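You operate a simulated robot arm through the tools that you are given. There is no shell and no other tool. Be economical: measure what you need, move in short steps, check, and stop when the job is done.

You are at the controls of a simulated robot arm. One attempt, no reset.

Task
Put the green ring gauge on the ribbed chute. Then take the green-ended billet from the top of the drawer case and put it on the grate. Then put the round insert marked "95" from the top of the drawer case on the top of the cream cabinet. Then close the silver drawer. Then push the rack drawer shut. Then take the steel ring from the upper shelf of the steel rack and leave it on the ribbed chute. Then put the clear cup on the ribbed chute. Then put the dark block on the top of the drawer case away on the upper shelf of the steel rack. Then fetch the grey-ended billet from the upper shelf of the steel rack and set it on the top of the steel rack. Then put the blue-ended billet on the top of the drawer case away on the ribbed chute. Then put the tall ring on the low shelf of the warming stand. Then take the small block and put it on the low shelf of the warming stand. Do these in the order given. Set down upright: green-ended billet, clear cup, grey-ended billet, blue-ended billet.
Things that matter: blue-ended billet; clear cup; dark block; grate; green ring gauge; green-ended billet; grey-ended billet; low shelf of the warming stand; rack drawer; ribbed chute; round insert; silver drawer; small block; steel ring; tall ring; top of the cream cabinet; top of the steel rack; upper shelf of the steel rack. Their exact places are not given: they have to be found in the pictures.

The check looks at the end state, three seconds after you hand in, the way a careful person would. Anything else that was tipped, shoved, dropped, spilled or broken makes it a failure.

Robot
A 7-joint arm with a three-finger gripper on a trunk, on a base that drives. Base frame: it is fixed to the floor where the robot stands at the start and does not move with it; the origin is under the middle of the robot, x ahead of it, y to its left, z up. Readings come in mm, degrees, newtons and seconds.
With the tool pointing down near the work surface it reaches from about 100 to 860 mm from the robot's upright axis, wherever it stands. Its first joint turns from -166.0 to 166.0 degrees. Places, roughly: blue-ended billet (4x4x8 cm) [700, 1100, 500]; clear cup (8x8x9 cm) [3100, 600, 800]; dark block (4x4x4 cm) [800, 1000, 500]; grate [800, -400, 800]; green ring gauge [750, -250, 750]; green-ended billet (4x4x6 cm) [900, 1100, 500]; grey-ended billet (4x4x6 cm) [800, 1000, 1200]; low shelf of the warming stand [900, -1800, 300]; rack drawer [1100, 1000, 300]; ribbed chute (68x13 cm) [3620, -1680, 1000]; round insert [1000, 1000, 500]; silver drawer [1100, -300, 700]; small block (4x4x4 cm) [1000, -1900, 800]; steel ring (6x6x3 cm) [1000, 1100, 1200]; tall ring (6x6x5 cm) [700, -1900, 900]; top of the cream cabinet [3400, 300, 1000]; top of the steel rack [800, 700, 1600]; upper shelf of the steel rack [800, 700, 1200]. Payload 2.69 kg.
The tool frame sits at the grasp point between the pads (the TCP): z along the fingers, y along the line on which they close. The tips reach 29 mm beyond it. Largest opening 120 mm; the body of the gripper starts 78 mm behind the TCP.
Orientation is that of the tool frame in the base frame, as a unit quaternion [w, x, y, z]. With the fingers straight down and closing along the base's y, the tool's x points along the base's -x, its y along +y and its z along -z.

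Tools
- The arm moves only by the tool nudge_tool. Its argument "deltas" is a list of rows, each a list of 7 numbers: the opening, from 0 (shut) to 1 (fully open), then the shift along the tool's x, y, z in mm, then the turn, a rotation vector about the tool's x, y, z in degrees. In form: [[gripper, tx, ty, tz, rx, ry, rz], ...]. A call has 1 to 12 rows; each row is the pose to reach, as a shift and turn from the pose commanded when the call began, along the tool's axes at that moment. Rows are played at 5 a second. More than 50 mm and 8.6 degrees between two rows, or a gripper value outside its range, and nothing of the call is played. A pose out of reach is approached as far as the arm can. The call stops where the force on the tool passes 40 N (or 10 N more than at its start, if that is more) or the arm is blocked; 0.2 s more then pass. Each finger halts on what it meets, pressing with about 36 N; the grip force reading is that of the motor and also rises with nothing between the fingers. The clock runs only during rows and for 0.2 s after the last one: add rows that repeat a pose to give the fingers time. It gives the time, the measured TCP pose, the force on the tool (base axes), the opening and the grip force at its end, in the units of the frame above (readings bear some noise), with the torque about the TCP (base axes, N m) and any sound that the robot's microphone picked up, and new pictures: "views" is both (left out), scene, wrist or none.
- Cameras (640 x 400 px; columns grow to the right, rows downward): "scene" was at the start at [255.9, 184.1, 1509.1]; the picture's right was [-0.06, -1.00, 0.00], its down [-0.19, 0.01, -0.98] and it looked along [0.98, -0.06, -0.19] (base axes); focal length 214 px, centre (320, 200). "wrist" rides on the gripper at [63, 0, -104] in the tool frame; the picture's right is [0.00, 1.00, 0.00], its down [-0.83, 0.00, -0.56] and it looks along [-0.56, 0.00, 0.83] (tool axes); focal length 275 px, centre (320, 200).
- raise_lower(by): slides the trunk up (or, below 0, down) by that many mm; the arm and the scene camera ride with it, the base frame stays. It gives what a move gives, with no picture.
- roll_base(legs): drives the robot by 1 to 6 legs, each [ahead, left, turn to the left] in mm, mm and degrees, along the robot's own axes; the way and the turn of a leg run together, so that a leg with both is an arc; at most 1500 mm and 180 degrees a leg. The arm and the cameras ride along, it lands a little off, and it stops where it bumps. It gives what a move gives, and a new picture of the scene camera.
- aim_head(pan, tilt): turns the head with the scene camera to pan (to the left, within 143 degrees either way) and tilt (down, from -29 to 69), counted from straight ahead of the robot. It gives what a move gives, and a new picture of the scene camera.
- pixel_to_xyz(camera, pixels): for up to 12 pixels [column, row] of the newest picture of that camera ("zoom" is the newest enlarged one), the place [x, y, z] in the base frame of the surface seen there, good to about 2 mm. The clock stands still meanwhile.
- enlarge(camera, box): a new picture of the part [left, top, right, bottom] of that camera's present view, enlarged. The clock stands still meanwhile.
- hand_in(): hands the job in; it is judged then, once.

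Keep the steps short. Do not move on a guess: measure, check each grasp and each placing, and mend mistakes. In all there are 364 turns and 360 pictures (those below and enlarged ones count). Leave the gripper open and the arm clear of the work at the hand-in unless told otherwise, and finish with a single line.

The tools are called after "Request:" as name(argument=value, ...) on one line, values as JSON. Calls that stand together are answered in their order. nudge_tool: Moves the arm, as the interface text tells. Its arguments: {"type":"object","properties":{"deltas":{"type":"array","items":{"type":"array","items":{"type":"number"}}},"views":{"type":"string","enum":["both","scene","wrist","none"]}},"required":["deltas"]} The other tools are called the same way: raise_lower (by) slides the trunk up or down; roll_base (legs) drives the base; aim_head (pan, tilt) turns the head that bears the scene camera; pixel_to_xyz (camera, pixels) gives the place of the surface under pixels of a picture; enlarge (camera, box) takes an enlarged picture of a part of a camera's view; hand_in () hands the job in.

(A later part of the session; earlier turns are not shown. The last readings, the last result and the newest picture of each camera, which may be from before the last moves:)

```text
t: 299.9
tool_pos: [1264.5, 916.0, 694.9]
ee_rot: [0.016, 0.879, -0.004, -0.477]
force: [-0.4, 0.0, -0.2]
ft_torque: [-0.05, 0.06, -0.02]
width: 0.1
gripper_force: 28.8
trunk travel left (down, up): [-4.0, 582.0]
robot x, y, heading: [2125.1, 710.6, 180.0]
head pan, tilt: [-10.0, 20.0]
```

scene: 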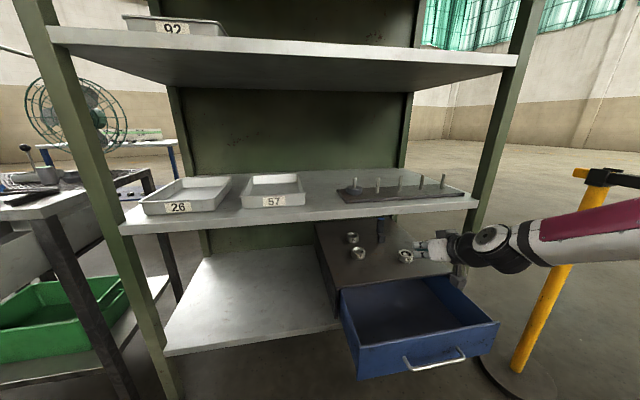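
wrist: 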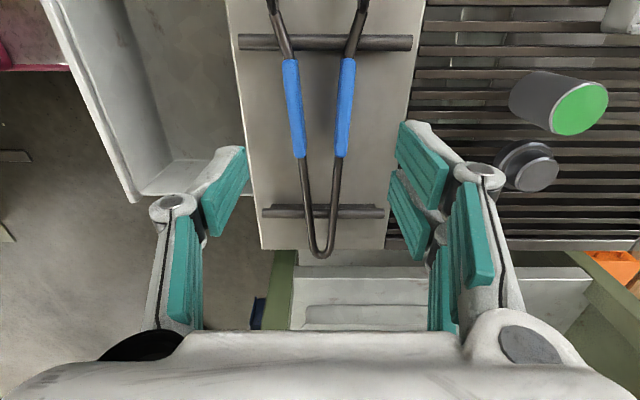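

Request:
aim_head(pan=-60, tilt=20)

Request:
pixel_to_xyz(camera="scene", pixels=[[250, 220], [300, 200], [350, 200], [400, 180], [450, 150], [500, 150]])

```text
t: 301.1
tool_pos: [1266.5, 916.0, 697.0]
ee_rot: [0.017, 0.879, -0.003, -0.477]
force: [-0.1, -0.2, 0.3]
ft_torque: [-0.02, 0.0, 0.01]
width: 0.0
gripper_force: 29.2
trunk travel left (down, up): [-4.0, 582.0]
robot x, y, heading: [2126.6, 708.4, 180.3]
head pan, tilt: [-60.0, 20.0]
```

scene: 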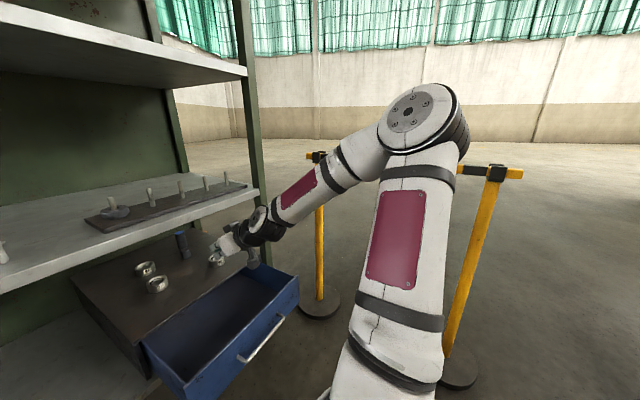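

```text
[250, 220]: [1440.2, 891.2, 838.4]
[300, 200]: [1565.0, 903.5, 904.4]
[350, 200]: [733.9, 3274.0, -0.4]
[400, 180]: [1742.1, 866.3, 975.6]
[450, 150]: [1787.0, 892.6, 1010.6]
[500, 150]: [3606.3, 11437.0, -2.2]
```

Good shallow forearm. Lower to z≈522 and extend, y→926.

Request:
nudge_tool(deltas=[[0.0, 40, -2, 26, 0, 0, 0], [0.0, 80, -4, 52, 0, 0, 0], [0.0, 110, -6, 80, 0, 0, 0], [0.0, 110, -8, 120, 0, 0, 0], [0.0, 95, -10, 160, 0, 0, 0], [0.0, 75, -10, 200, 0, 0, 0], [0.0, 57, -10, 233, 0, 0, 0]], views="both")

Request:
pixel_to_xyz(camera="scene", pixels=[[250, 235], [270, 220], [300, 210], [330, 200], [360, 180], [400, 150]])

```text
t: 302.7
tool_pos: [1099.8, 921.9, 518.9]
ee_rot: [0.016, 0.879, -0.004, -0.477]
force: [-0.1, -0.2, 0.8]
ft_torque: [-0.02, 0.01, 0.0]
width: 0.0
gripper_force: 28.3
trunk travel left (down, up): [-4.0, 582.0]
robot x, y, heading: [2125.0, 710.6, 180.0]
head pan, tilt: [-60.0, 20.0]
```

scene: 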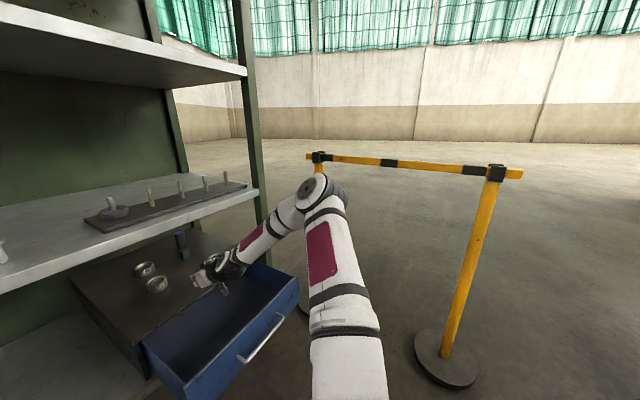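
wrist: 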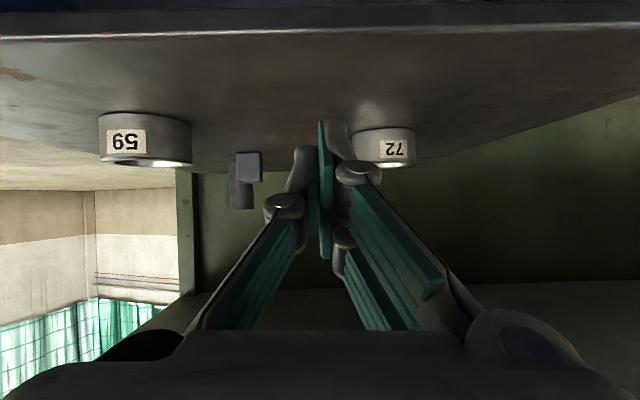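

```text
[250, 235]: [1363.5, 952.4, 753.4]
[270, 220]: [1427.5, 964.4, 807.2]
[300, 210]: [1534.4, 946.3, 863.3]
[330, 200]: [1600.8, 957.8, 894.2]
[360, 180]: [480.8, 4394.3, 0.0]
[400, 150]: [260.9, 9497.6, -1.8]
```

Request:
nudge_tool(deltas=[[0.0, -25, -2, 39, 0, 0, 0], [0.0, -50, -4, 77, 0, 0, 0], [0.0, -75, -4, 116, 0, 0, 0], [0.0, -95, -4, 147, 0, 0, 0]], views="scene")

Request:
enlarge(camera="scene", box=[200, 150, 360, 250])

```text
t: 303.7
tool_pos: [927.3, 927.1, 522.5]
ee_rot: [0.015, 0.879, -0.004, -0.477]
force: [-0.5, -0.4, -0.8]
ft_torque: [-0.04, -0.02, 0.04]
width: 0.0
gripper_force: 28.4
trunk travel left (down, up): [-4.0, 582.0]
robot x, y, heading: [2125.1, 708.1, 180.2]
head pan, tilt: [-60.0, 20.0]
```

scene: 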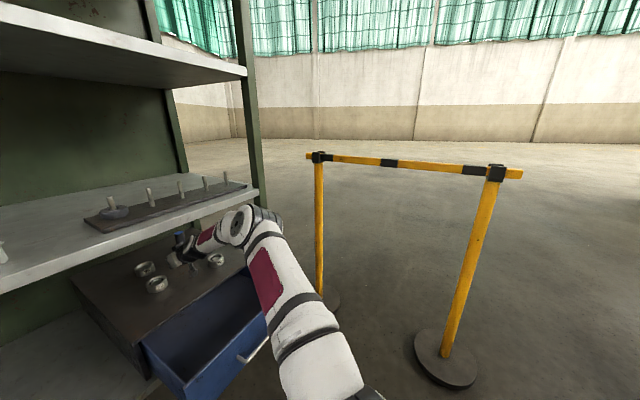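

```text
4.00 times, centred on (280, 200) of scene
```

zoom: 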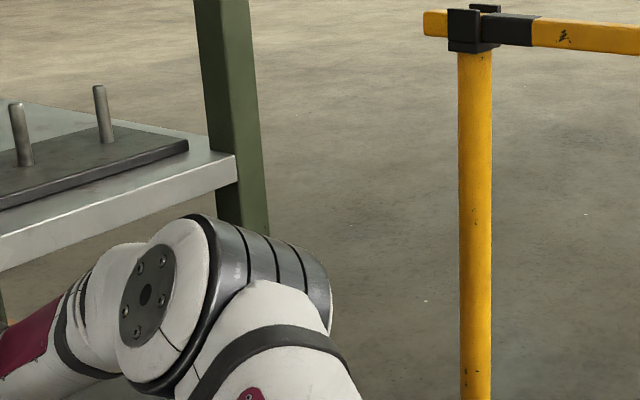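

Request:
pixel_to_xyz(camera="zoom", pixels=[[20, 340], [60, 300], [110, 255], [170, 222], [230, 225], [150, 290], [280, 250], [100, 250]])

```text
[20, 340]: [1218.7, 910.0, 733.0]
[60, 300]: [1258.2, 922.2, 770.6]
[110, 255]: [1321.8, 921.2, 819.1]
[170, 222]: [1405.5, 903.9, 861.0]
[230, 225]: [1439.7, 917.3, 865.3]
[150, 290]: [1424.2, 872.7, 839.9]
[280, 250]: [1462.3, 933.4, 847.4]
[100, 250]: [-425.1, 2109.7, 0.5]
```

Request:
nudge_tool(deltas=[[0.0, -20, 0, 31, 0, 0, 0], [0.0, -42, 0, 64, 0, 0, 0]], views="scene")

Request:
enlarge(camera="scene", box=[160, 170, 320, 270])

```text
t: 304.3
tool_pos: [861.6, 925.8, 520.3]
ee_rot: [0.015, 0.879, -0.004, -0.476]
force: [-0.8, 0.5, -0.5]
ft_torque: [0.01, 0.0, 0.01]
width: 0.0
gripper_force: 29.1
out of reach, approached as far as the arm can: row 2
trunk travel left (down, up): [-4.0, 582.0]
robot x, y, heading: [2127.4, 709.3, 180.0]
head pan, tilt: [-60.0, 20.0]
```

scene: 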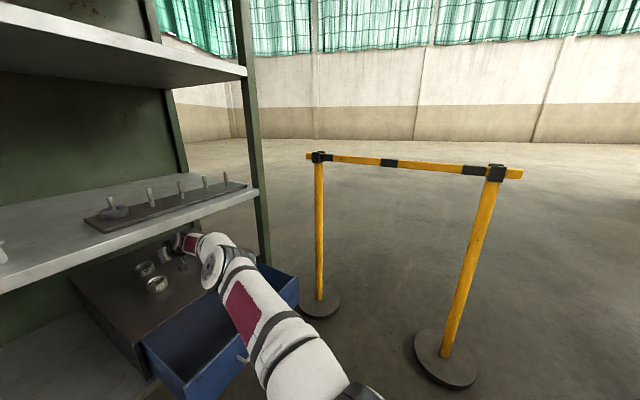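

```text
4.00 times, centred on (240, 220) of scene
```

zoom: 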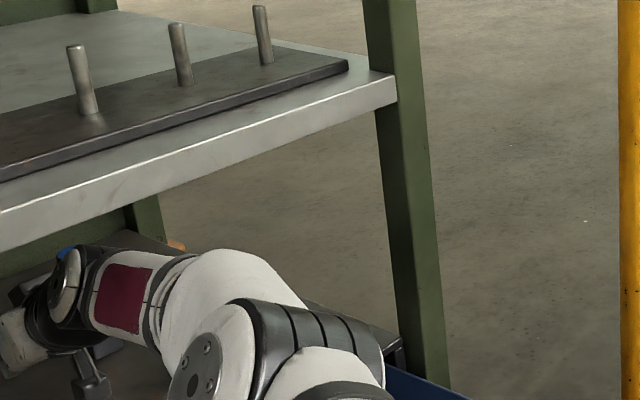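

Near full extension the arm is nearly flat — ideal. Roll forward 50 so TCP is beside insert 95.

Request:
roll_base(legs=[[50, 0, 0]])

Request:
nudge_tool(deltas=[[0.0, 0, 0, 0, 0, 0, 0]], views="wrist")

Request:
pixel_to_xyz(camera="wrist", pixels=[[395, 110], [420, 120], [380, 100], [440, 100]])

```text
t: 305.2
tool_pos: [811.1, 925.9, 520.9]
ee_rot: [0.015, 0.879, -0.004, -0.477]
force: [-0.4, -0.1, -0.2]
ft_torque: [0.0, -0.04, 0.04]
width: 0.3
gripper_force: 28.9
trunk travel left (down, up): [-4.0, 582.0]
robot x, y, heading: [2077.7, 708.8, 180.1]
head pan, tilt: [-60.0, 20.0]
```

scene: 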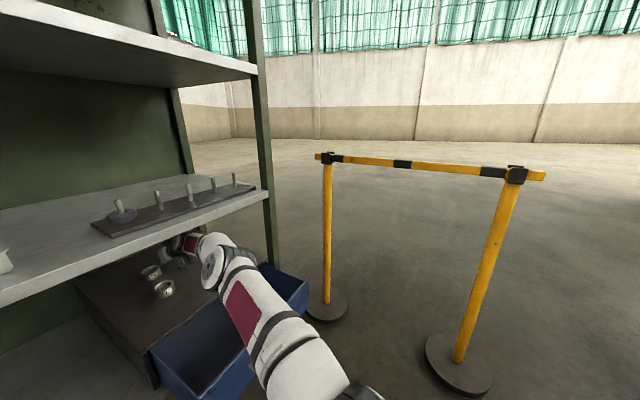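

```text
t: 305.6
tool_pos: [811.5, 925.2, 520.7]
ee_rot: [0.016, 0.879, -0.004, -0.477]
force: [0.4, -0.1, 0.1]
ft_torque: [0.0, 0.02, 0.01]
width: 0.0
gripper_force: 28.7
trunk travel left (down, up): [-4.0, 582.0]
robot x, y, heading: [2074.1, 713.9, 180.0]
head pan, tilt: [-60.0, 20.0]
```

wrist: 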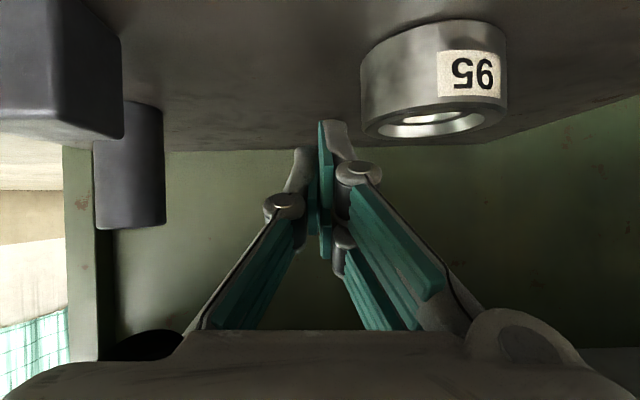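

```text
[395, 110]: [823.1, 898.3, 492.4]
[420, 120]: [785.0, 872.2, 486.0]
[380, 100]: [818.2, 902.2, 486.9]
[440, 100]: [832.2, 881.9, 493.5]
```

The wrist camera would sweep over "72". Instead I'll approach 95 with the hand yawed ~20° from the right side. Back out and shift the robot to y≈1000.

Request:
roll_base(legs=[[-290, 0, 0], [0, -270, 0]])

Request:
nudge_tool(deltas=[[0.4, 0, 0, 0, -3, 0, -2.5], [0.65, 0, 0, 0, -6, 0, -5], [0.65, 0, 0, 0, -9, 0, -7.5], [0.65, 0, 0, 0, -12, 0, -9.8], [0.65, 0, 0, 0, -15.5, 0, -12.1]], views="both")

```text
t: 308.1
tool_pos: [1065.5, 983.1, 549.6]
ee_rot: [0.013, 0.872, -0.006, -0.488]
force: [0.0, 0.3, -1.4]
ft_torque: [0.03, 0.13, -0.01]
width: 0.0
gripper_force: 28.9
trunk travel left (down, up): [-4.0, 582.0]
robot x, y, heading: [2324.7, 756.3, 179.8]
head pan, tilt: [-60.0, 20.0]
stopped in leg 2: the robot was blocked; the commanded pose is now the measured one
```

scene: 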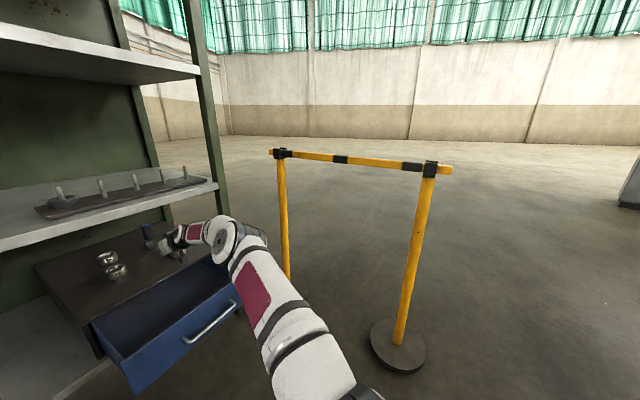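

```text
t: 309.2
tool_pos: [1073.2, 976.0, 550.8]
ee_rot: [0.072, 0.862, 0.137, -0.483]
force: [-0.9, 0.1, -0.3]
ft_torque: [-0.01, 0.06, -0.02]
width: 78.0
gripper_force: 0.0
out of reach, approached as far as the arm can: row 3, 4, 5
trunk travel left (down, up): [-4.0, 582.0]
robot x, y, heading: [2325.6, 756.0, 179.6]
head pan, tilt: [-60.0, 20.0]
```

scene: 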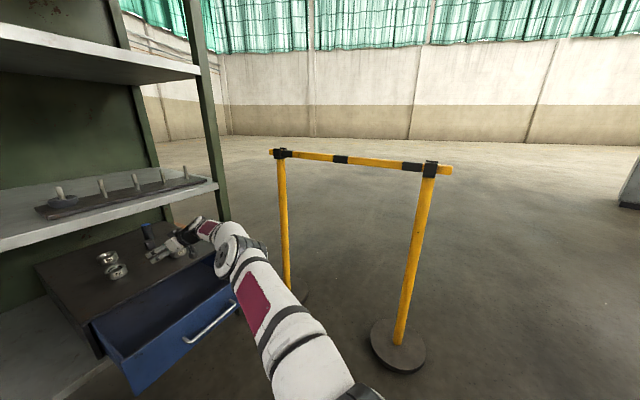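
wrist: 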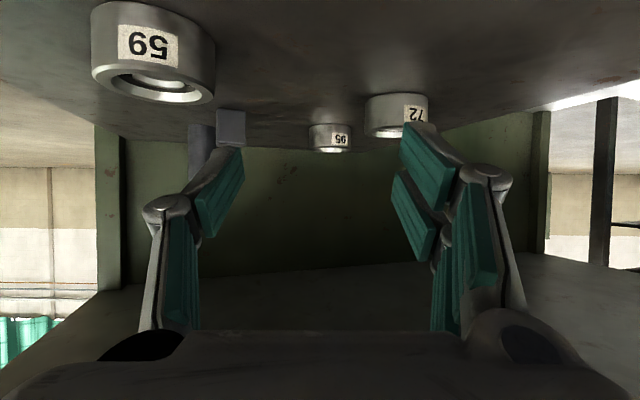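

The base bumped (rear-left near the column plate). Check item positions on the case.

Request:
pixel_to_xyz(camera="wrist", pixels=[[150, 45], [230, 125], [338, 138], [395, 110], [200, 135]])

Request:
aim_head(pan=135, tilt=55)

```text
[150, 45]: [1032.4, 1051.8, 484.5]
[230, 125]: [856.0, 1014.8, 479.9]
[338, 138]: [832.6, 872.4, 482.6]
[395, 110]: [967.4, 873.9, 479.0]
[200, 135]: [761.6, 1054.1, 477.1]
```

```text
t: 312.1
tool_pos: [1074.4, 976.7, 550.4]
ee_rot: [0.072, 0.862, 0.136, -0.484]
force: [-0.8, 0.0, 0.5]
ft_torque: [0.02, 0.01, 0.02]
width: 78.2
gripper_force: 0.0
trunk travel left (down, up): [-4.0, 582.0]
robot x, y, heading: [2322.0, 756.3, 180.0]
head pan, tilt: [135.0, 55.0]
```

scene: 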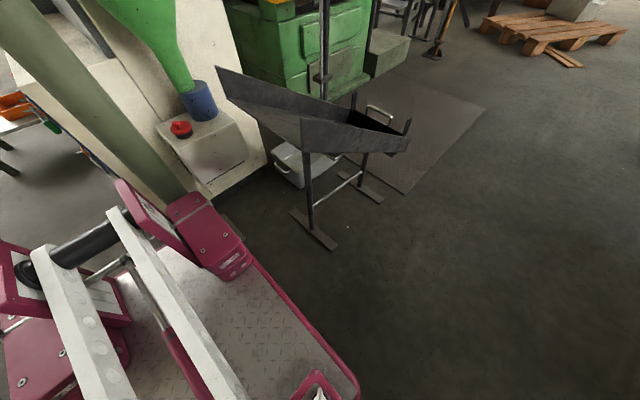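

Items are intact; the rear is against the column foot. Move forward, then right.

Request:
roll_base(legs=[[50, 0, 0], [0, -250, 0]])

Request:
aim_head(pan=-40, tilt=20)

```text
t: 314.1
tool_pos: [1029.3, 1133.9, 548.9]
ee_rot: [0.083, 0.862, 0.138, -0.481]
force: [0.5, -0.7, 0.7]
ft_torque: [0.1, -0.03, -0.15]
width: 78.0
gripper_force: 0.1
trunk travel left (down, up): [-4.0, 582.0]
robot x, y, heading: [2274.6, 925.0, 179.6]
head pan, tilt: [135.0, 55.0]
stopped in leg 2: the force on the tool passed its limit at 115 N (the readings are from after the stop); the commanded pose is now the measured one
```

scene: 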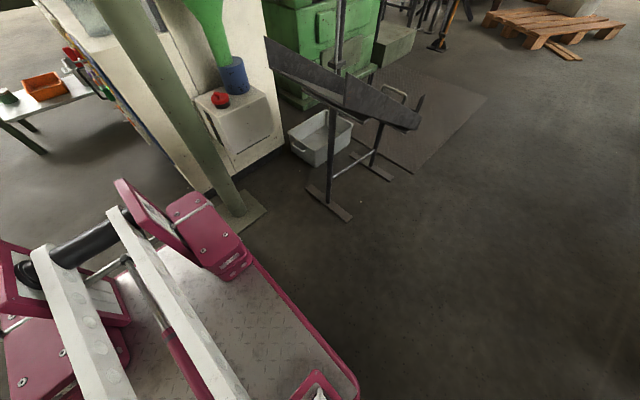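

```text
t: 316.8
tool_pos: [1028.6, 1134.0, 548.0]
ee_rot: [0.083, 0.862, 0.138, -0.481]
force: [1.3, -2.6, 0.3]
ft_torque: [0.15, 0.09, -0.4]
width: 78.0
gripper_force: 0.0
trunk travel left (down, up): [-4.0, 582.0]
robot x, y, heading: [2272.1, 925.4, 179.5]
head pan, tilt: [-40.0, 20.0]
```

scene: 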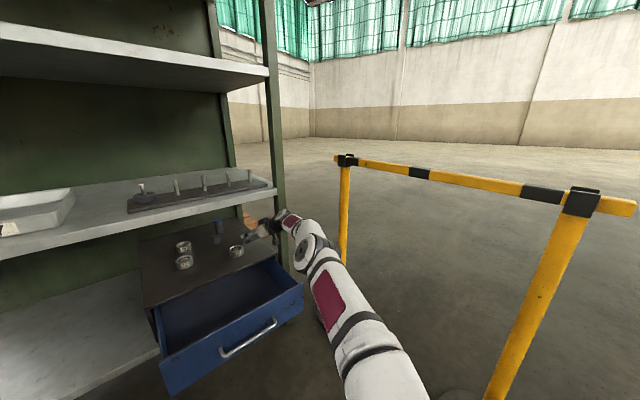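

The hand met the rack's right post (my mistake: it was still inside). Back off left, and verify nothing shifted.

Request:
roll_base(legs=[[0, 50, 0.5]])

Request:
enlarge(camera="scene", box=[120, 160, 320, 285])

Request:
pixel_to_xyz(camera="zoom", pixels=[[200, 270], [205, 310], [370, 280], [320, 225], [320, 250], [400, 75], [100, 300], [300, 85]])

```text
t: 317.7
tool_pos: [1026.5, 1072.4, 546.8]
ee_rot: [0.086, 0.861, 0.143, -0.48]
force: [0.8, 0.1, -0.2]
ft_torque: [0.03, 0.0, -0.02]
width: 78.0
gripper_force: 0.0
trunk travel left (down, up): [-4.0, 582.0]
robot x, y, heading: [2271.2, 879.1, -179.4]
head pan, tilt: [-40.0, 20.0]
```

scene: 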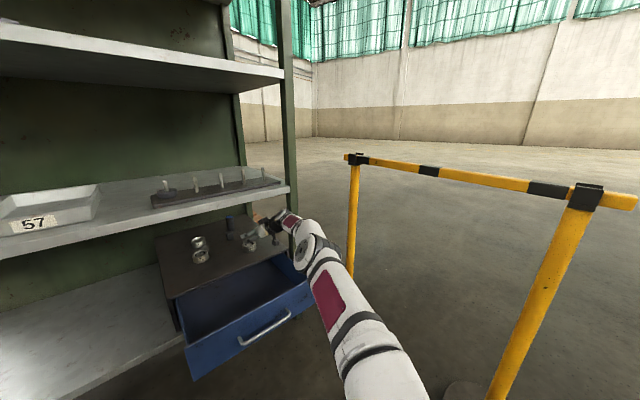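

```text
3.20 times, centred on (220, 222) of scene
```

zoom: 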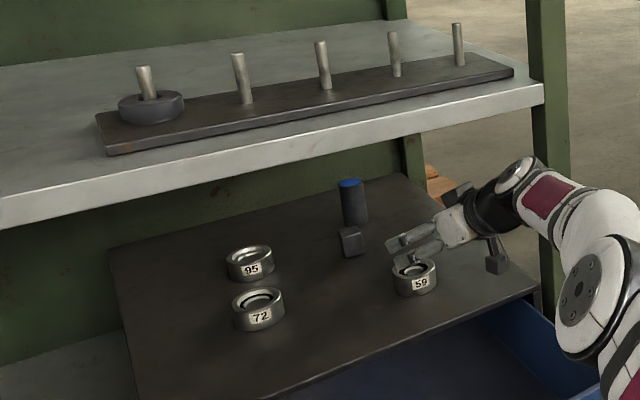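

```text
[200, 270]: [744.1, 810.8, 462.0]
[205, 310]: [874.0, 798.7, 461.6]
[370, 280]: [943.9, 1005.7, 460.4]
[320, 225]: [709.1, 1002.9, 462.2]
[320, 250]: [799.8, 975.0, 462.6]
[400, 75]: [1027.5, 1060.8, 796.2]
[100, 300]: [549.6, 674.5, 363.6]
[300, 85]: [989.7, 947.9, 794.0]
```

Request:
pixel_to_xyz(camera="zoom", pixels=[[420, 283], [258, 317], [252, 270], [350, 245], [352, 200], [300, 155], [530, 95], [540, 130], [150, 105]])

```text
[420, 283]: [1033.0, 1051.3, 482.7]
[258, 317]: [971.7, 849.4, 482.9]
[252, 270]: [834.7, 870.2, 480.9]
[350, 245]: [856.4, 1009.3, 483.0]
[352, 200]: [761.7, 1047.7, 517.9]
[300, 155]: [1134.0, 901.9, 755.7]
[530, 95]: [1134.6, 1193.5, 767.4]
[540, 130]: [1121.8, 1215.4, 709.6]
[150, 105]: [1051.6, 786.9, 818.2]
```

All items unmoved. Hand now points 20° yawed, 31° down. Lower to z≈532, shift base left, then forward above the insert.

Request:
nudge_tool(deltas=[[0.65, 13, 0, 8, 0, 0, 0]], views="none")

Request:
roll_base(legs=[[0, 140, -0.6]])

Request:
roll_base(legs=[[150, 0, 0]])

Request:
enlarge(camera="scene", box=[120, 160, 320, 285])

```text
t: 318.1
tool_pos: [1028.8, 1068.3, 532.1]
ee_rot: [0.084, 0.861, 0.142, -0.48]
force: [-0.2, -0.1, -0.8]
ft_torque: [-0.04, 0.02, 0.0]
width: 78.1
gripper_force: 0.1
trunk travel left (down, up): [-4.0, 582.0]
robot x, y, heading: [2277.0, 877.4, -179.7]
head pan, tilt: [-40.0, 20.0]
```

```text
t: 319.4
tool_pos: [1030.8, 939.7, 532.5]
ee_rot: [0.083, 0.862, 0.139, -0.481]
force: [0.8, -0.1, 0.5]
ft_torque: [0.01, -0.01, 0.01]
width: 77.8
gripper_force: 0.0
trunk travel left (down, up): [-4.0, 582.0]
robot x, y, heading: [2275.6, 738.5, 179.9]
head pan, tilt: [-40.0, 20.0]
```

scene: 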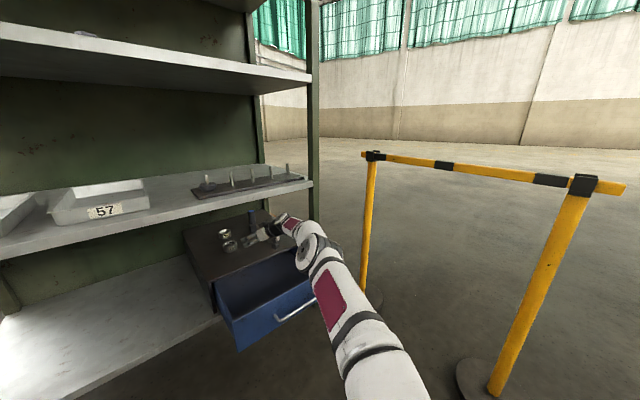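

```text
t: 320.8
tool_pos: [880.4, 941.3, 532.2]
ee_rot: [0.082, 0.862, 0.138, -0.48]
force: [-0.1, 0.7, 0.3]
ft_torque: [0.03, 0.01, -0.04]
width: 77.8
gripper_force: 0.1
trunk travel left (down, up): [-4.0, 582.0]
robot x, y, heading: [2120.5, 736.9, 179.9]
head pan, tilt: [-40.0, 20.0]
```

scene: 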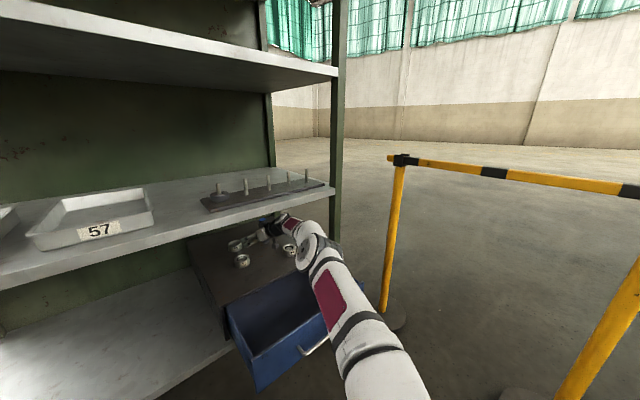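

```text
3.20 times, centred on (220, 222) of scene
```

zoom: 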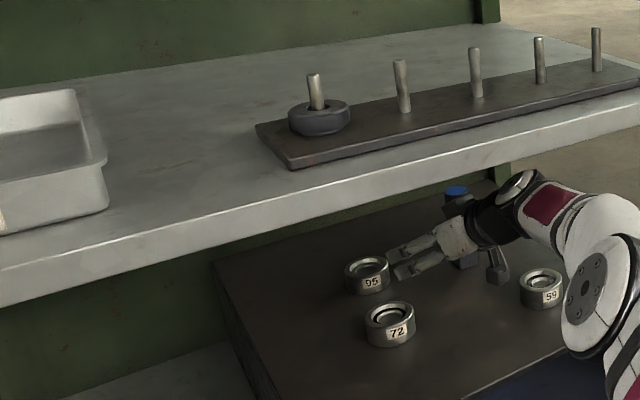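

Request:
roll_base(legs=[[62, 0, 0]])

Request:
nudge_tool(deltas=[[0.65, 0, 0, 0, 0, 0, 0]], views="wrist")

```text
t: 321.8
tool_pos: [817.5, 942.4, 532.1]
ee_rot: [0.081, 0.862, 0.137, -0.481]
force: [0.2, -0.3, 0.5]
ft_torque: [0.0, 0.02, -0.01]
width: 78.1
gripper_force: 0.2
trunk travel left (down, up): [-4.0, 582.0]
robot x, y, heading: [2060.2, 739.8, 179.9]
head pan, tilt: [-40.0, 20.0]
```

scene: 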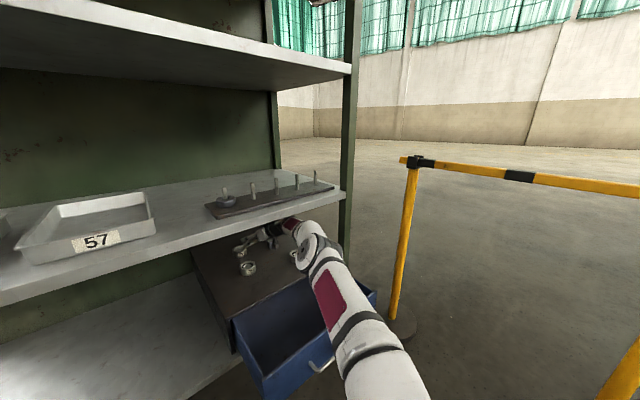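

```text
t: 322.2
tool_pos: [818.1, 942.3, 532.4]
ee_rot: [0.083, 0.862, 0.138, -0.481]
force: [-0.5, -0.2, 0.1]
ft_torque: [0.0, 0.01, -0.02]
width: 78.1
gripper_force: 0.1
trunk travel left (down, up): [-4.0, 582.0]
robot x, y, heading: [2058.6, 733.6, 179.8]
head pan, tilt: [-40.0, 20.0]
```

wrist: 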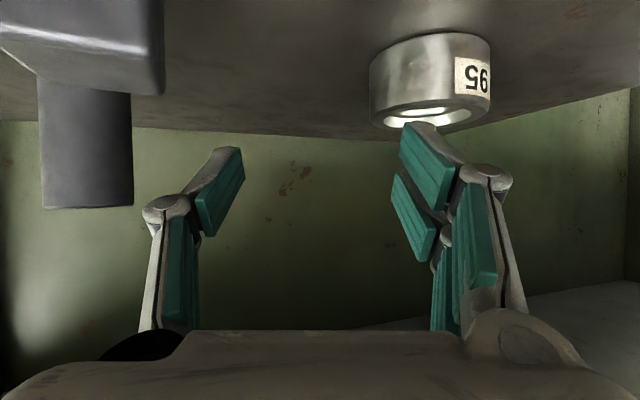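

Request:
nudge_tool(deltas=[[0.65, -9, 28, 15, 0, 0, 0], [0.65, -17.8, 56.8, 30, 0, 0, 0]], views="wrist")

Request:
pixel_to_xyz(camera="wrist", pixels=[[270, 60], [320, 60], [320, 100], [370, 60], [320, 40]])

```text
t: 322.8
tool_pos: [803.4, 878.4, 531.3]
ee_rot: [0.082, 0.862, 0.137, -0.481]
force: [0.2, 0.4, 0.3]
ft_torque: [-0.05, -0.03, 0.01]
width: 78.0
gripper_force: 0.0
trunk travel left (down, up): [-4.0, 582.0]
robot x, y, heading: [2057.1, 732.8, 179.9]
head pan, tilt: [-40.0, 20.0]
```

wrist: 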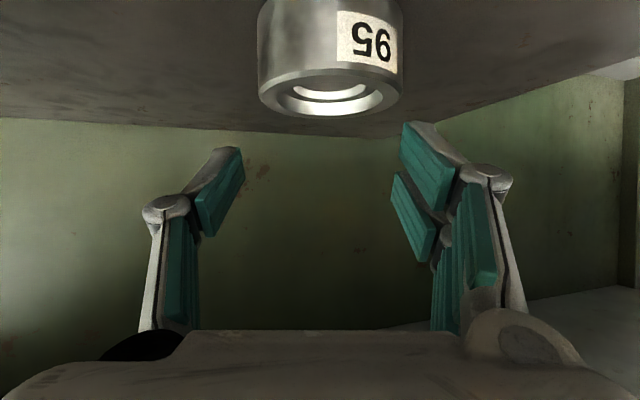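

```text
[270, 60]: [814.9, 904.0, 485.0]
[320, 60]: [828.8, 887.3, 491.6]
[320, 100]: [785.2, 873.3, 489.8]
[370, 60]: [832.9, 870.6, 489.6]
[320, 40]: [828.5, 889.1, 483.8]
```

Aligned over 95. Descend to z≈489 and close.

Request:
nudge_tool(deltas=[[0.65, 13, 0, 8, 0, 0, 0], [0.65, 26, 0, 16, 0, 0, 0], [0.65, 35.5, 0, 22, 0, 0, 0]], views="wrist")

```text
t: 323.6
tool_pos: [808.1, 874.6, 493.0]
ee_rot: [0.081, 0.862, 0.137, -0.482]
force: [-0.8, -0.4, 2.5]
ft_torque: [-0.1, 0.01, -0.04]
width: 78.2
gripper_force: 0.1
out of reach, approached as far as the arm can: row 3
trunk travel left (down, up): [-4.0, 582.0]
robot x, y, heading: [2058.9, 736.8, 179.9]
head pan, tilt: [-40.0, 20.0]
```

wrist: 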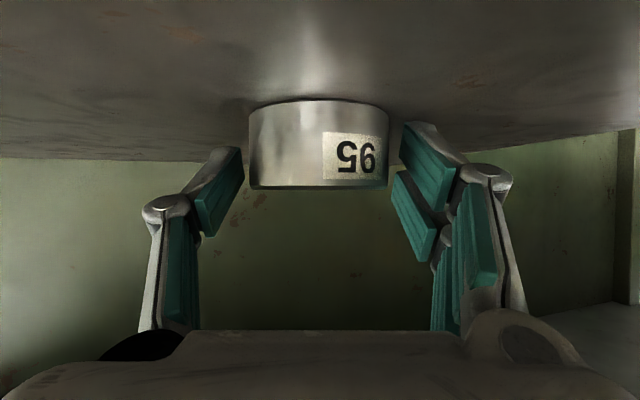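

Request:
nudge_tool(deltas=[[0.4, 0, 0, 0, 0, 0, 0], [0.4, 0, 0, 0, 0, 0, 0], [0.4, 0, 0, 0, 0, 0, 0]], views="wrist")

```text
t: 324.4
tool_pos: [808.3, 874.8, 494.4]
ee_rot: [0.081, 0.862, 0.137, -0.482]
force: [1.0, -0.8, 12.8]
ft_torque: [-0.51, -0.11, 0.02]
width: 60.5
gripper_force: 36.0
trunk travel left (down, up): [-4.0, 582.0]
robot x, y, heading: [2060.4, 736.5, 179.7]
head pan, tilt: [-40.0, 20.0]
```

wrist: 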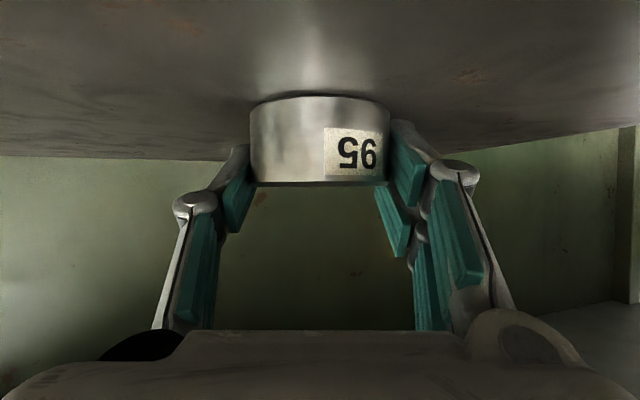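

Gripped at 60.5 mm. Lift ~50 mm, check weight.

Request:
nudge_tool(deltas=[[0.4, -13, 0, -8, 0, 0, 0], [0.4, -28, 0, -17, 0, 0, 0], [0.4, -41, 0, -25, 0, 0, 0]], views="wrist")

```text
t: 325.2
tool_pos: [807.5, 873.6, 539.3]
ee_rot: [0.083, 0.862, 0.139, -0.48]
force: [-0.1, -0.6, -7.9]
ft_torque: [0.01, 0.04, 0.03]
width: 60.3
gripper_force: 35.9
trunk travel left (down, up): [-4.0, 582.0]
robot x, y, heading: [2057.7, 736.6, 179.8]
head pan, tilt: [-40.0, 20.0]
```

wrist: 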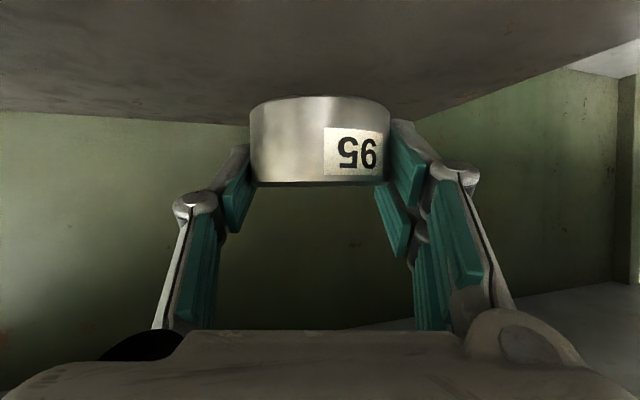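

Request:
roll_base(legs=[[-60, -30, 0], [-120, 0, 0]])

Request:
nudge_tool(deltas=[[0.4, 20, 13, -32, 0, 0, 0], [0.4, 40, 25, -64, 0, 0, 0], [0.4, 60, 38, -96, 0, 0, 0], [0.4, 80, 51, -128, 0, 0, 0], [0.4, 85, 63, -165, 0, 0, 0], [0.4, 85, 76, -205, 0, 0, 0], [0.4, 75, 80, -245, 0, 0, 0]], views="both")

```text
t: 327.0
tool_pos: [988.0, 907.3, 540.9]
ee_rot: [0.081, 0.862, 0.136, -0.481]
force: [-0.9, -0.2, -7.0]
ft_torque: [-0.01, 0.0, 0.03]
width: 60.3
gripper_force: 35.8
trunk travel left (down, up): [-4.0, 582.0]
robot x, y, heading: [2240.0, 762.7, 179.3]
head pan, tilt: [-40.0, 20.0]
```

scene: 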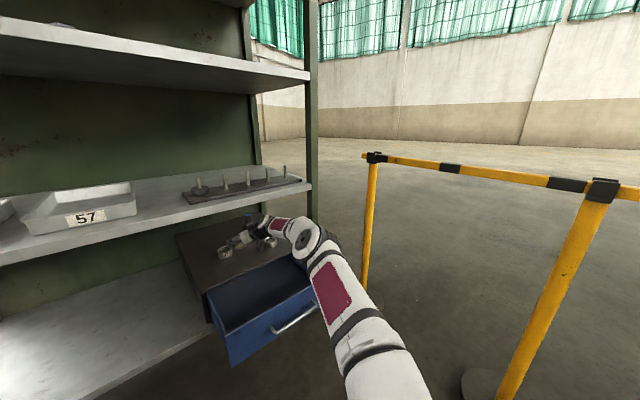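

```text
t: 328.6
tool_pos: [1248.3, 909.2, 604.7]
ee_rot: [0.082, 0.863, 0.136, -0.48]
force: [-0.1, 0.0, -6.7]
ft_torque: [0.03, -0.05, -0.03]
width: 60.3
gripper_force: 35.6
trunk travel left (down, up): [-4.0, 582.0]
robot x, y, heading: [2240.6, 765.3, 179.4]
head pan, tilt: [-40.0, 20.0]
```

scene: 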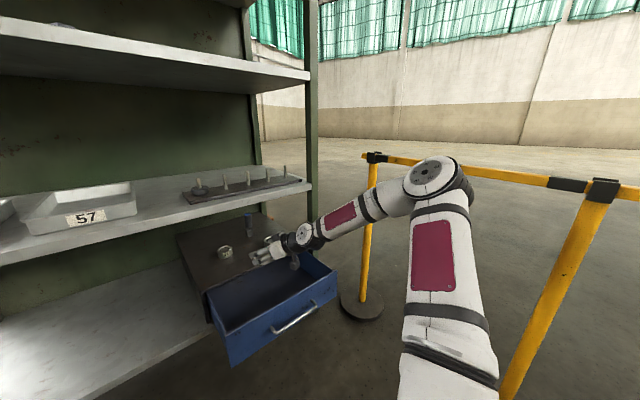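
wrist: 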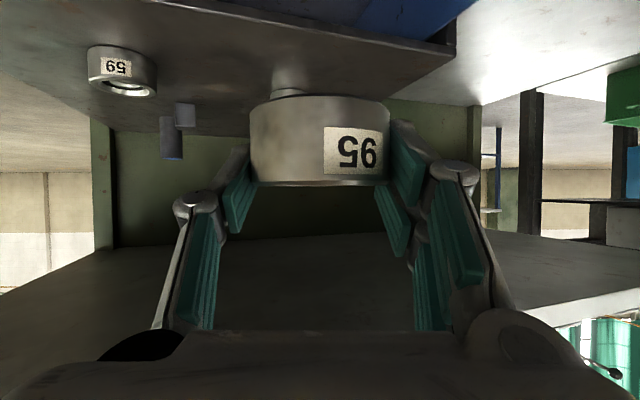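

Insert is out. Retract up/back for travel.

Request:
nudge_tool(deltas=[[0.4, -10, 9, -40, 0, 0, 0], [0.4, -20, 18, -80, 0, 0, 0], [0.4, -30, 27, -120, 0, 0, 0], [0.4, -40, 36, -160, 0, 0, 0], [0.4, -50, 45, -200, 0, 0, 0], [0.4, -60, 54, -240, 0, 0, 0], [0.4, -72, 65, -285, 0, 0, 0], [0.4, -88, 80, -325, 0, 0, 0]], views="none")

Request:
aim_head(pan=130, tilt=20)

```text
t: 330.4
tool_pos: [1491.8, 908.0, 851.3]
ee_rot: [0.082, 0.862, 0.137, -0.481]
force: [0.1, 0.0, -5.8]
ft_torque: [0.0, -0.05, -0.03]
width: 60.5
gripper_force: 36.3
trunk travel left (down, up): [-4.0, 582.0]
robot x, y, heading: [2238.2, 769.4, 179.5]
head pan, tilt: [-40.0, 20.0]
```

```text
t: 333.0
tool_pos: [1492.3, 909.9, 850.5]
ee_rot: [0.081, 0.862, 0.137, -0.481]
force: [-0.9, -0.9, -6.2]
ft_torque: [0.0, -0.02, -0.01]
width: 60.4
gripper_force: 36.3
trunk travel left (down, up): [-4.0, 582.0]
robot x, y, heading: [2239.2, 763.5, 179.5]
head pan, tilt: [130.0, 20.0]
```

scene: 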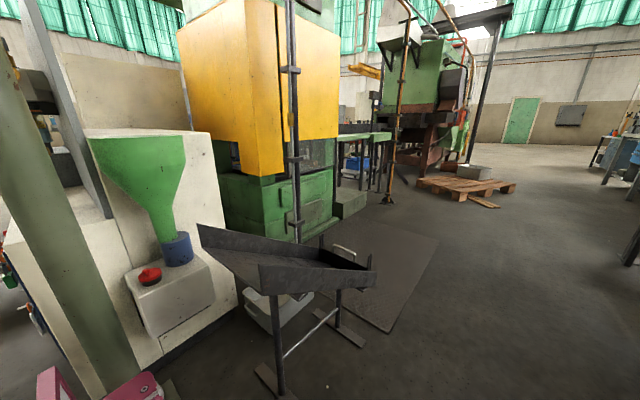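

Request:
pixel_to_xyz(camera="scene", pixels=[[200, 150], [190, 134], [110, 134], [70, 220], [30, 230], [50, 100], [120, 100], [220, 250], [160, 290], [95, 225], [240, 310], [30, 90]])

```text
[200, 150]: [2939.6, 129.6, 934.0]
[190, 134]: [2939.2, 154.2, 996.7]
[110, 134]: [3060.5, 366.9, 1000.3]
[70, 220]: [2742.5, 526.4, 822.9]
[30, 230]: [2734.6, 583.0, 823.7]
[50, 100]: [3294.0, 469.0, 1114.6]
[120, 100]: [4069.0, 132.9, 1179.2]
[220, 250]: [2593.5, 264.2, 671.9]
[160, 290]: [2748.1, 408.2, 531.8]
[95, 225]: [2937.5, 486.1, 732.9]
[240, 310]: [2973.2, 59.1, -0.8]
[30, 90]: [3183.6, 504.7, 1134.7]
```

Cream top at z≈1000 (x≥2940, y≈120–470). Raise the trunk, move to (1940,260) and turn left 180° to face it.

Request:
raise_lower(by=400)

Request:
roll_base(legs=[[290, 505, 0]])

Request:
roll_base(legs=[[0, 0, 90], [0, 0, 90]])

Request:
aim_head(pan=0, tilt=25)

```text
t: 336.8
tool_pos: [1492.5, 909.6, 1252.7]
ee_rot: [0.082, 0.862, 0.137, -0.481]
force: [-0.2, 0.6, -6.5]
ft_torque: [0.03, -0.05, 0.03]
width: 60.3
gripper_force: 36.2
trunk travel left (down, up): [-404.0, 182.0]
robot x, y, heading: [2240.0, 762.6, 179.5]
head pan, tilt: [130.0, 20.0]
```

```text
t: 339.5
tool_pos: [1225.7, 527.0, 1251.5]
ee_rot: [0.098, 0.858, 0.167, -0.477]
force: [-0.3, 0.2, -6.3]
ft_torque: [0.0, -0.01, 0.03]
width: 60.5
gripper_force: 36.1
trunk travel left (down, up): [-404.0, 182.0]
robot x, y, heading: [1982.7, 438.0, -176.5]
head pan, tilt: [130.0, 20.0]
stopped in leg 1: the robot was blocked; the commanded pose is now the measured one
```

scene: 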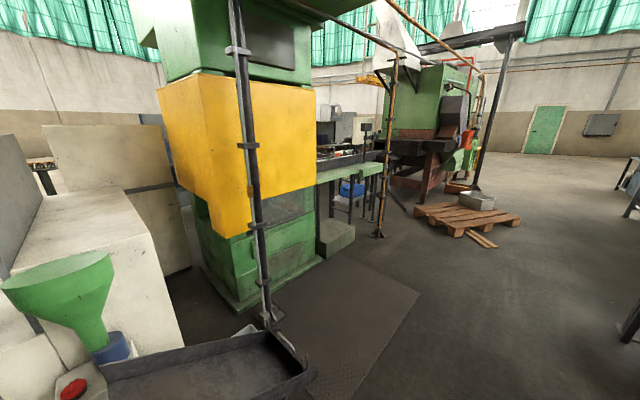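

```text
t: 347.6
tool_pos: [2739.5, 353.7, 1251.4]
ee_rot: [0.477, -0.169, 0.857, 0.098]
force: [-0.2, 0.0, -5.8]
ft_torque: [-0.03, 0.05, 0.03]
width: 60.6
gripper_force: 36.3
trunk travel left (down, up): [-404.0, 182.0]
robot x, y, heading: [1984.0, 436.0, 3.8]
head pan, tilt: [130.0, 20.0]
```

scene: 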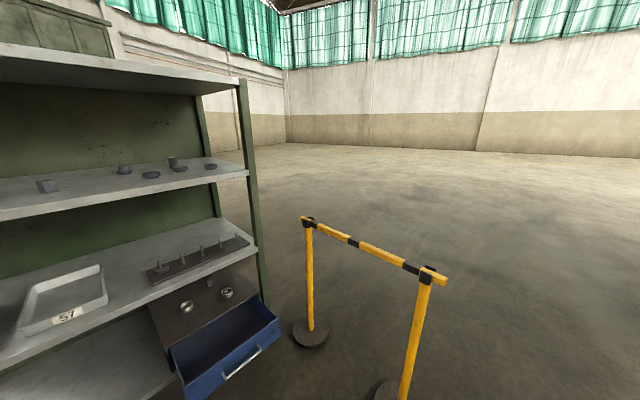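

```text
t: 349.7
tool_pos: [2738.6, 354.7, 1253.2]
ee_rot: [0.477, -0.169, 0.857, 0.099]
force: [-0.1, 0.2, -6.6]
ft_torque: [-0.06, 0.06, -0.01]
width: 60.6
gripper_force: 36.0
trunk travel left (down, up): [-404.0, 182.0]
robot x, y, heading: [1982.0, 439.8, 4.0]
head pan, tilt: [0.0, 25.0]
```

scene: 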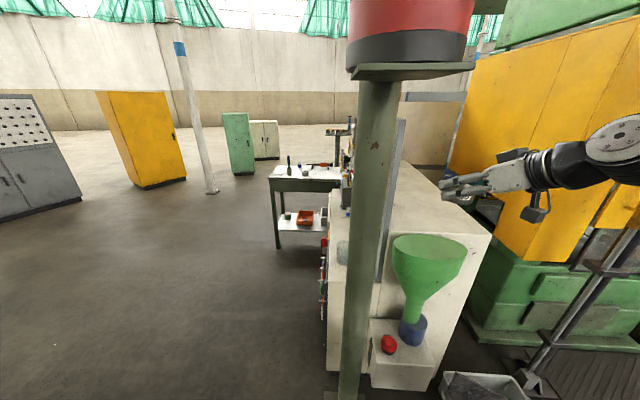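

I bumped something at the rear; check the dark T-stand.

Request:
aim_head(pan=-25, tilt=60)

Request:
pixel_to_xyz(camera="scene", pixels=[[320, 200], [280, 180], [350, 120], [250, 250], [350, 250]])

```text
t: 350.7
tool_pos: [2738.9, 353.4, 1252.2]
ee_rot: [0.477, -0.17, 0.857, 0.099]
force: [0.2, 0.1, -6.4]
ft_torque: [0.01, 0.03, 0.0]
width: 60.7
gripper_force: 35.8
trunk travel left (down, up): [-404.0, 182.0]
robot x, y, heading: [1982.2, 438.6, 3.8]
head pan, tilt: [-25.0, 60.0]
```

scene: 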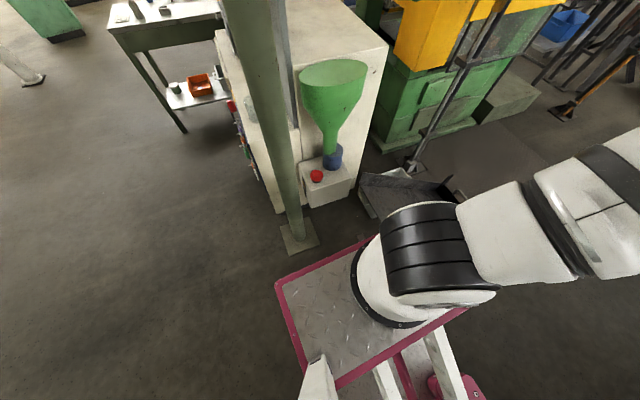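

```text
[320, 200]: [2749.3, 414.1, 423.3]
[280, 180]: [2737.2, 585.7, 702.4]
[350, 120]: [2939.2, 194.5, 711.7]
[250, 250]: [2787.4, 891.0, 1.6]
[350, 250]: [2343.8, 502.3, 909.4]
```

Request:
enlarge(camera="scene", box=[280, 130, 520, 280])

Request:
pixel_to_xyz(camera="zoom", pixels=[[215, 115], [290, 120], [390, 160], [225, 210], [215, 150], [300, 150], [440, 170], [470, 180]])

```text
2.67 times, centred on (400, 205) of scene
```

zoom: 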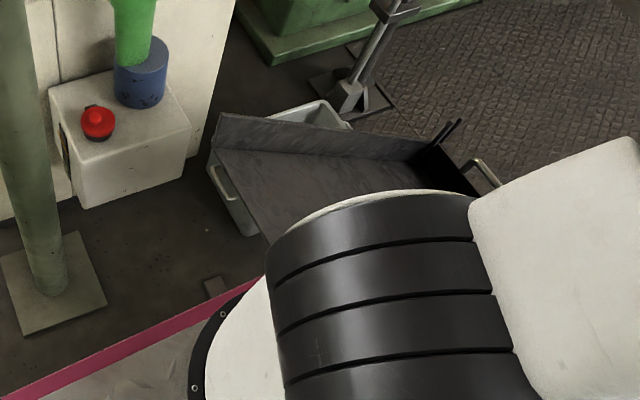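

```text
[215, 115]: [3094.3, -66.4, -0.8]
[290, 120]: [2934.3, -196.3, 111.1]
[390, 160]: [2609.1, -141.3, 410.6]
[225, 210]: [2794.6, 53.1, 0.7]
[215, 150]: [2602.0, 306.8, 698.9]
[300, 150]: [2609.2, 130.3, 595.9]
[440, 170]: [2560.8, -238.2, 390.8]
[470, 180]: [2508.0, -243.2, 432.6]
```

Request:
pixel_to_xyz(camera="zoom", pixels=[[215, 285], [222, 280], [205, 292], [230, 290], [220, 270]])

Request:
aim_head(pan=0, tilt=69)

```text
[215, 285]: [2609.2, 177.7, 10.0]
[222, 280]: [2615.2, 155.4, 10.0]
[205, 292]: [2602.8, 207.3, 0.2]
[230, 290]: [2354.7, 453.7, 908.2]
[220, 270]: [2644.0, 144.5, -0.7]
```

```text
t: 351.6
tool_pos: [2739.4, 353.8, 1251.2]
ee_rot: [0.477, -0.17, 0.856, 0.1]
force: [-0.5, -0.6, -7.1]
ft_torque: [-0.03, 0.02, 0.0]
width: 60.6
gripper_force: 35.8
trunk travel left (down, up): [-404.0, 182.0]
robot x, y, heading: [1984.8, 436.4, 3.8]
head pan, tilt: [0.0, 68.8]
```

scene: 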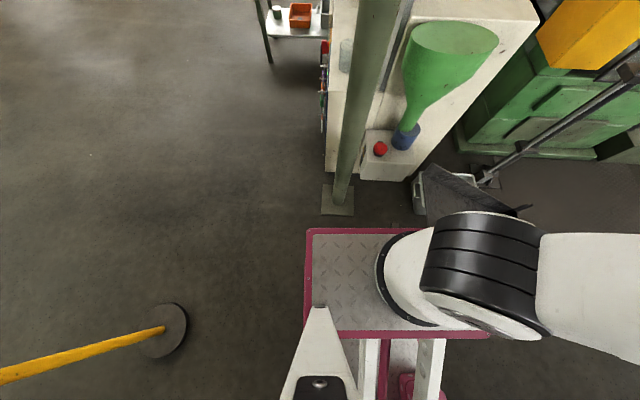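

T-stand foot is where it was. Now measure the cream top.

Request:
aim_head(pan=-10, tilt=30)

Request:
pixel_to_xyz(camera="scene", pixels=[[450, 190], [500, 190], [530, 215], [470, 160], [440, 200], [480, 220], [420, 190], [490, 170], [545, 190], [400, 215]])

```text
t: 352.6
tool_pos: [2738.5, 354.1, 1252.9]
ee_rot: [0.477, -0.169, 0.857, 0.098]
force: [0.0, -0.4, -7.0]
ft_torque: [-0.02, 0.01, -0.03]
width: 60.8
gripper_force: 36.2
trunk travel left (down, up): [-404.0, 182.0]
robot x, y, heading: [1982.4, 435.9, 3.8]
head pan, tilt: [-10.0, 30.0]
```

scene: 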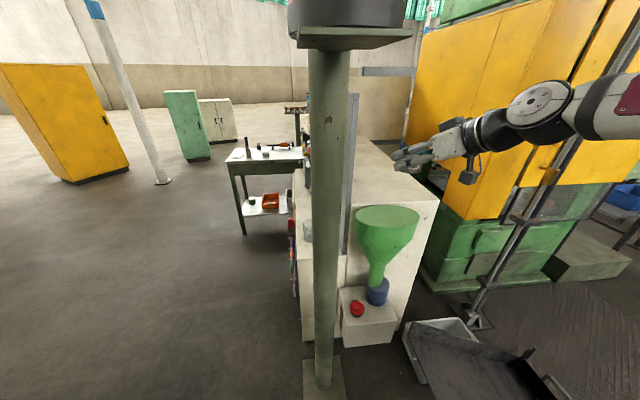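

```text
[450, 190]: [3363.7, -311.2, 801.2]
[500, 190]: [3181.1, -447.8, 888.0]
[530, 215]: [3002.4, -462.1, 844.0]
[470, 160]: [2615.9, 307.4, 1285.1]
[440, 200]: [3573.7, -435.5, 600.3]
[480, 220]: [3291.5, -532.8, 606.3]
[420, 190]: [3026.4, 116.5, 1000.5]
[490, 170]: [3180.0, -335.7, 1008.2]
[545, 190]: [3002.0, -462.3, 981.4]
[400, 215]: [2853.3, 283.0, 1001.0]
```

Target (3030,230) on the cream top. Move above it (z≈1080).

Request:
nudge_tool(deltas=[[0.4, 3.6, -28.5, 34.9, 0, 0, 0], [0.4, 7.2, -57, 69.7, 0, 0, 0], [0.4, 10.8, -85.5, 104.6, 0, 0, 0], [0.4, 14.5, -114, 139.4, 0, 0, 0], [0.4, 18, -142.5, 174.3, 0, 0, 0], [0.4, 21.7, -171, 209, 0, 0, 0], [0.4, 25.3, -199.5, 244, 0, 0, 0], [0.4, 28.9, -228, 278.8, 0, 0, 0]], views="both")

```text
t: 354.4
tool_pos: [3030.8, 229.7, 1079.2]
ee_rot: [0.476, -0.169, 0.857, 0.098]
force: [-0.4, -0.6, -4.5]
ft_torque: [-0.07, 0.11, -0.03]
width: 60.7
gripper_force: 35.8
trunk travel left (down, up): [-404.0, 182.0]
robot x, y, heading: [1981.1, 437.2, 3.7]
head pan, tilt: [-10.0, 30.0]
```

scene: 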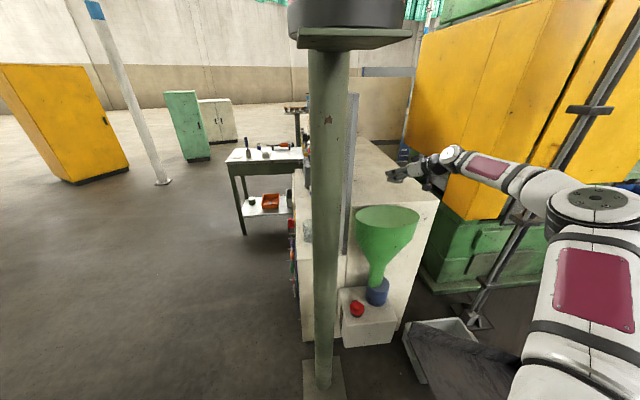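
wrist: 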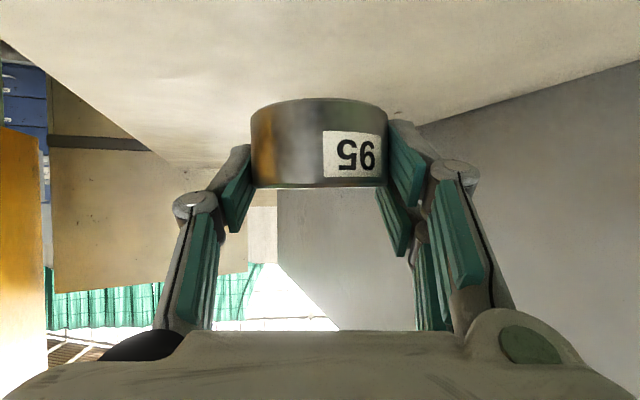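

Request:
nudge_tool(deltas=[[0.4, 17, 0, 10.5, 0, 0, 0], [0.4, 30, 0, 18.4, 0, 0, 0], [0.4, 36, 0, 22.2, 0, 0, 0], [0.4, 38.3, 0, 23.6, 0, 0, 0]], views="wrist")

```text
t: 355.4
tool_pos: [3031.9, 230.5, 1034.5]
ee_rot: [0.477, -0.169, 0.857, 0.099]
force: [-0.1, 0.5, -6.0]
ft_torque: [0.01, 0.06, -0.01]
width: 60.8
gripper_force: 35.9
trunk travel left (down, up): [-404.0, 182.0]
robot x, y, heading: [1983.6, 439.1, 3.9]
head pan, tilt: [-10.0, 30.0]
```

wrist: 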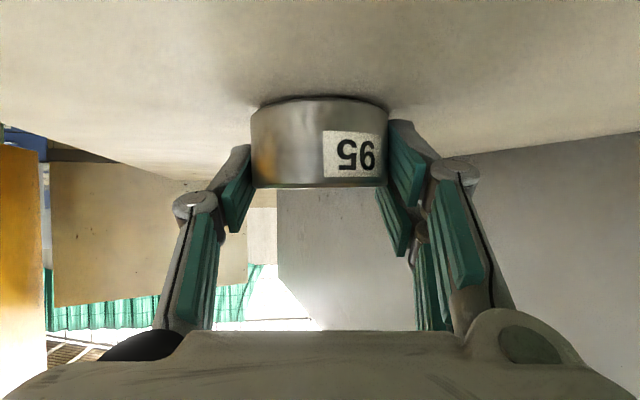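

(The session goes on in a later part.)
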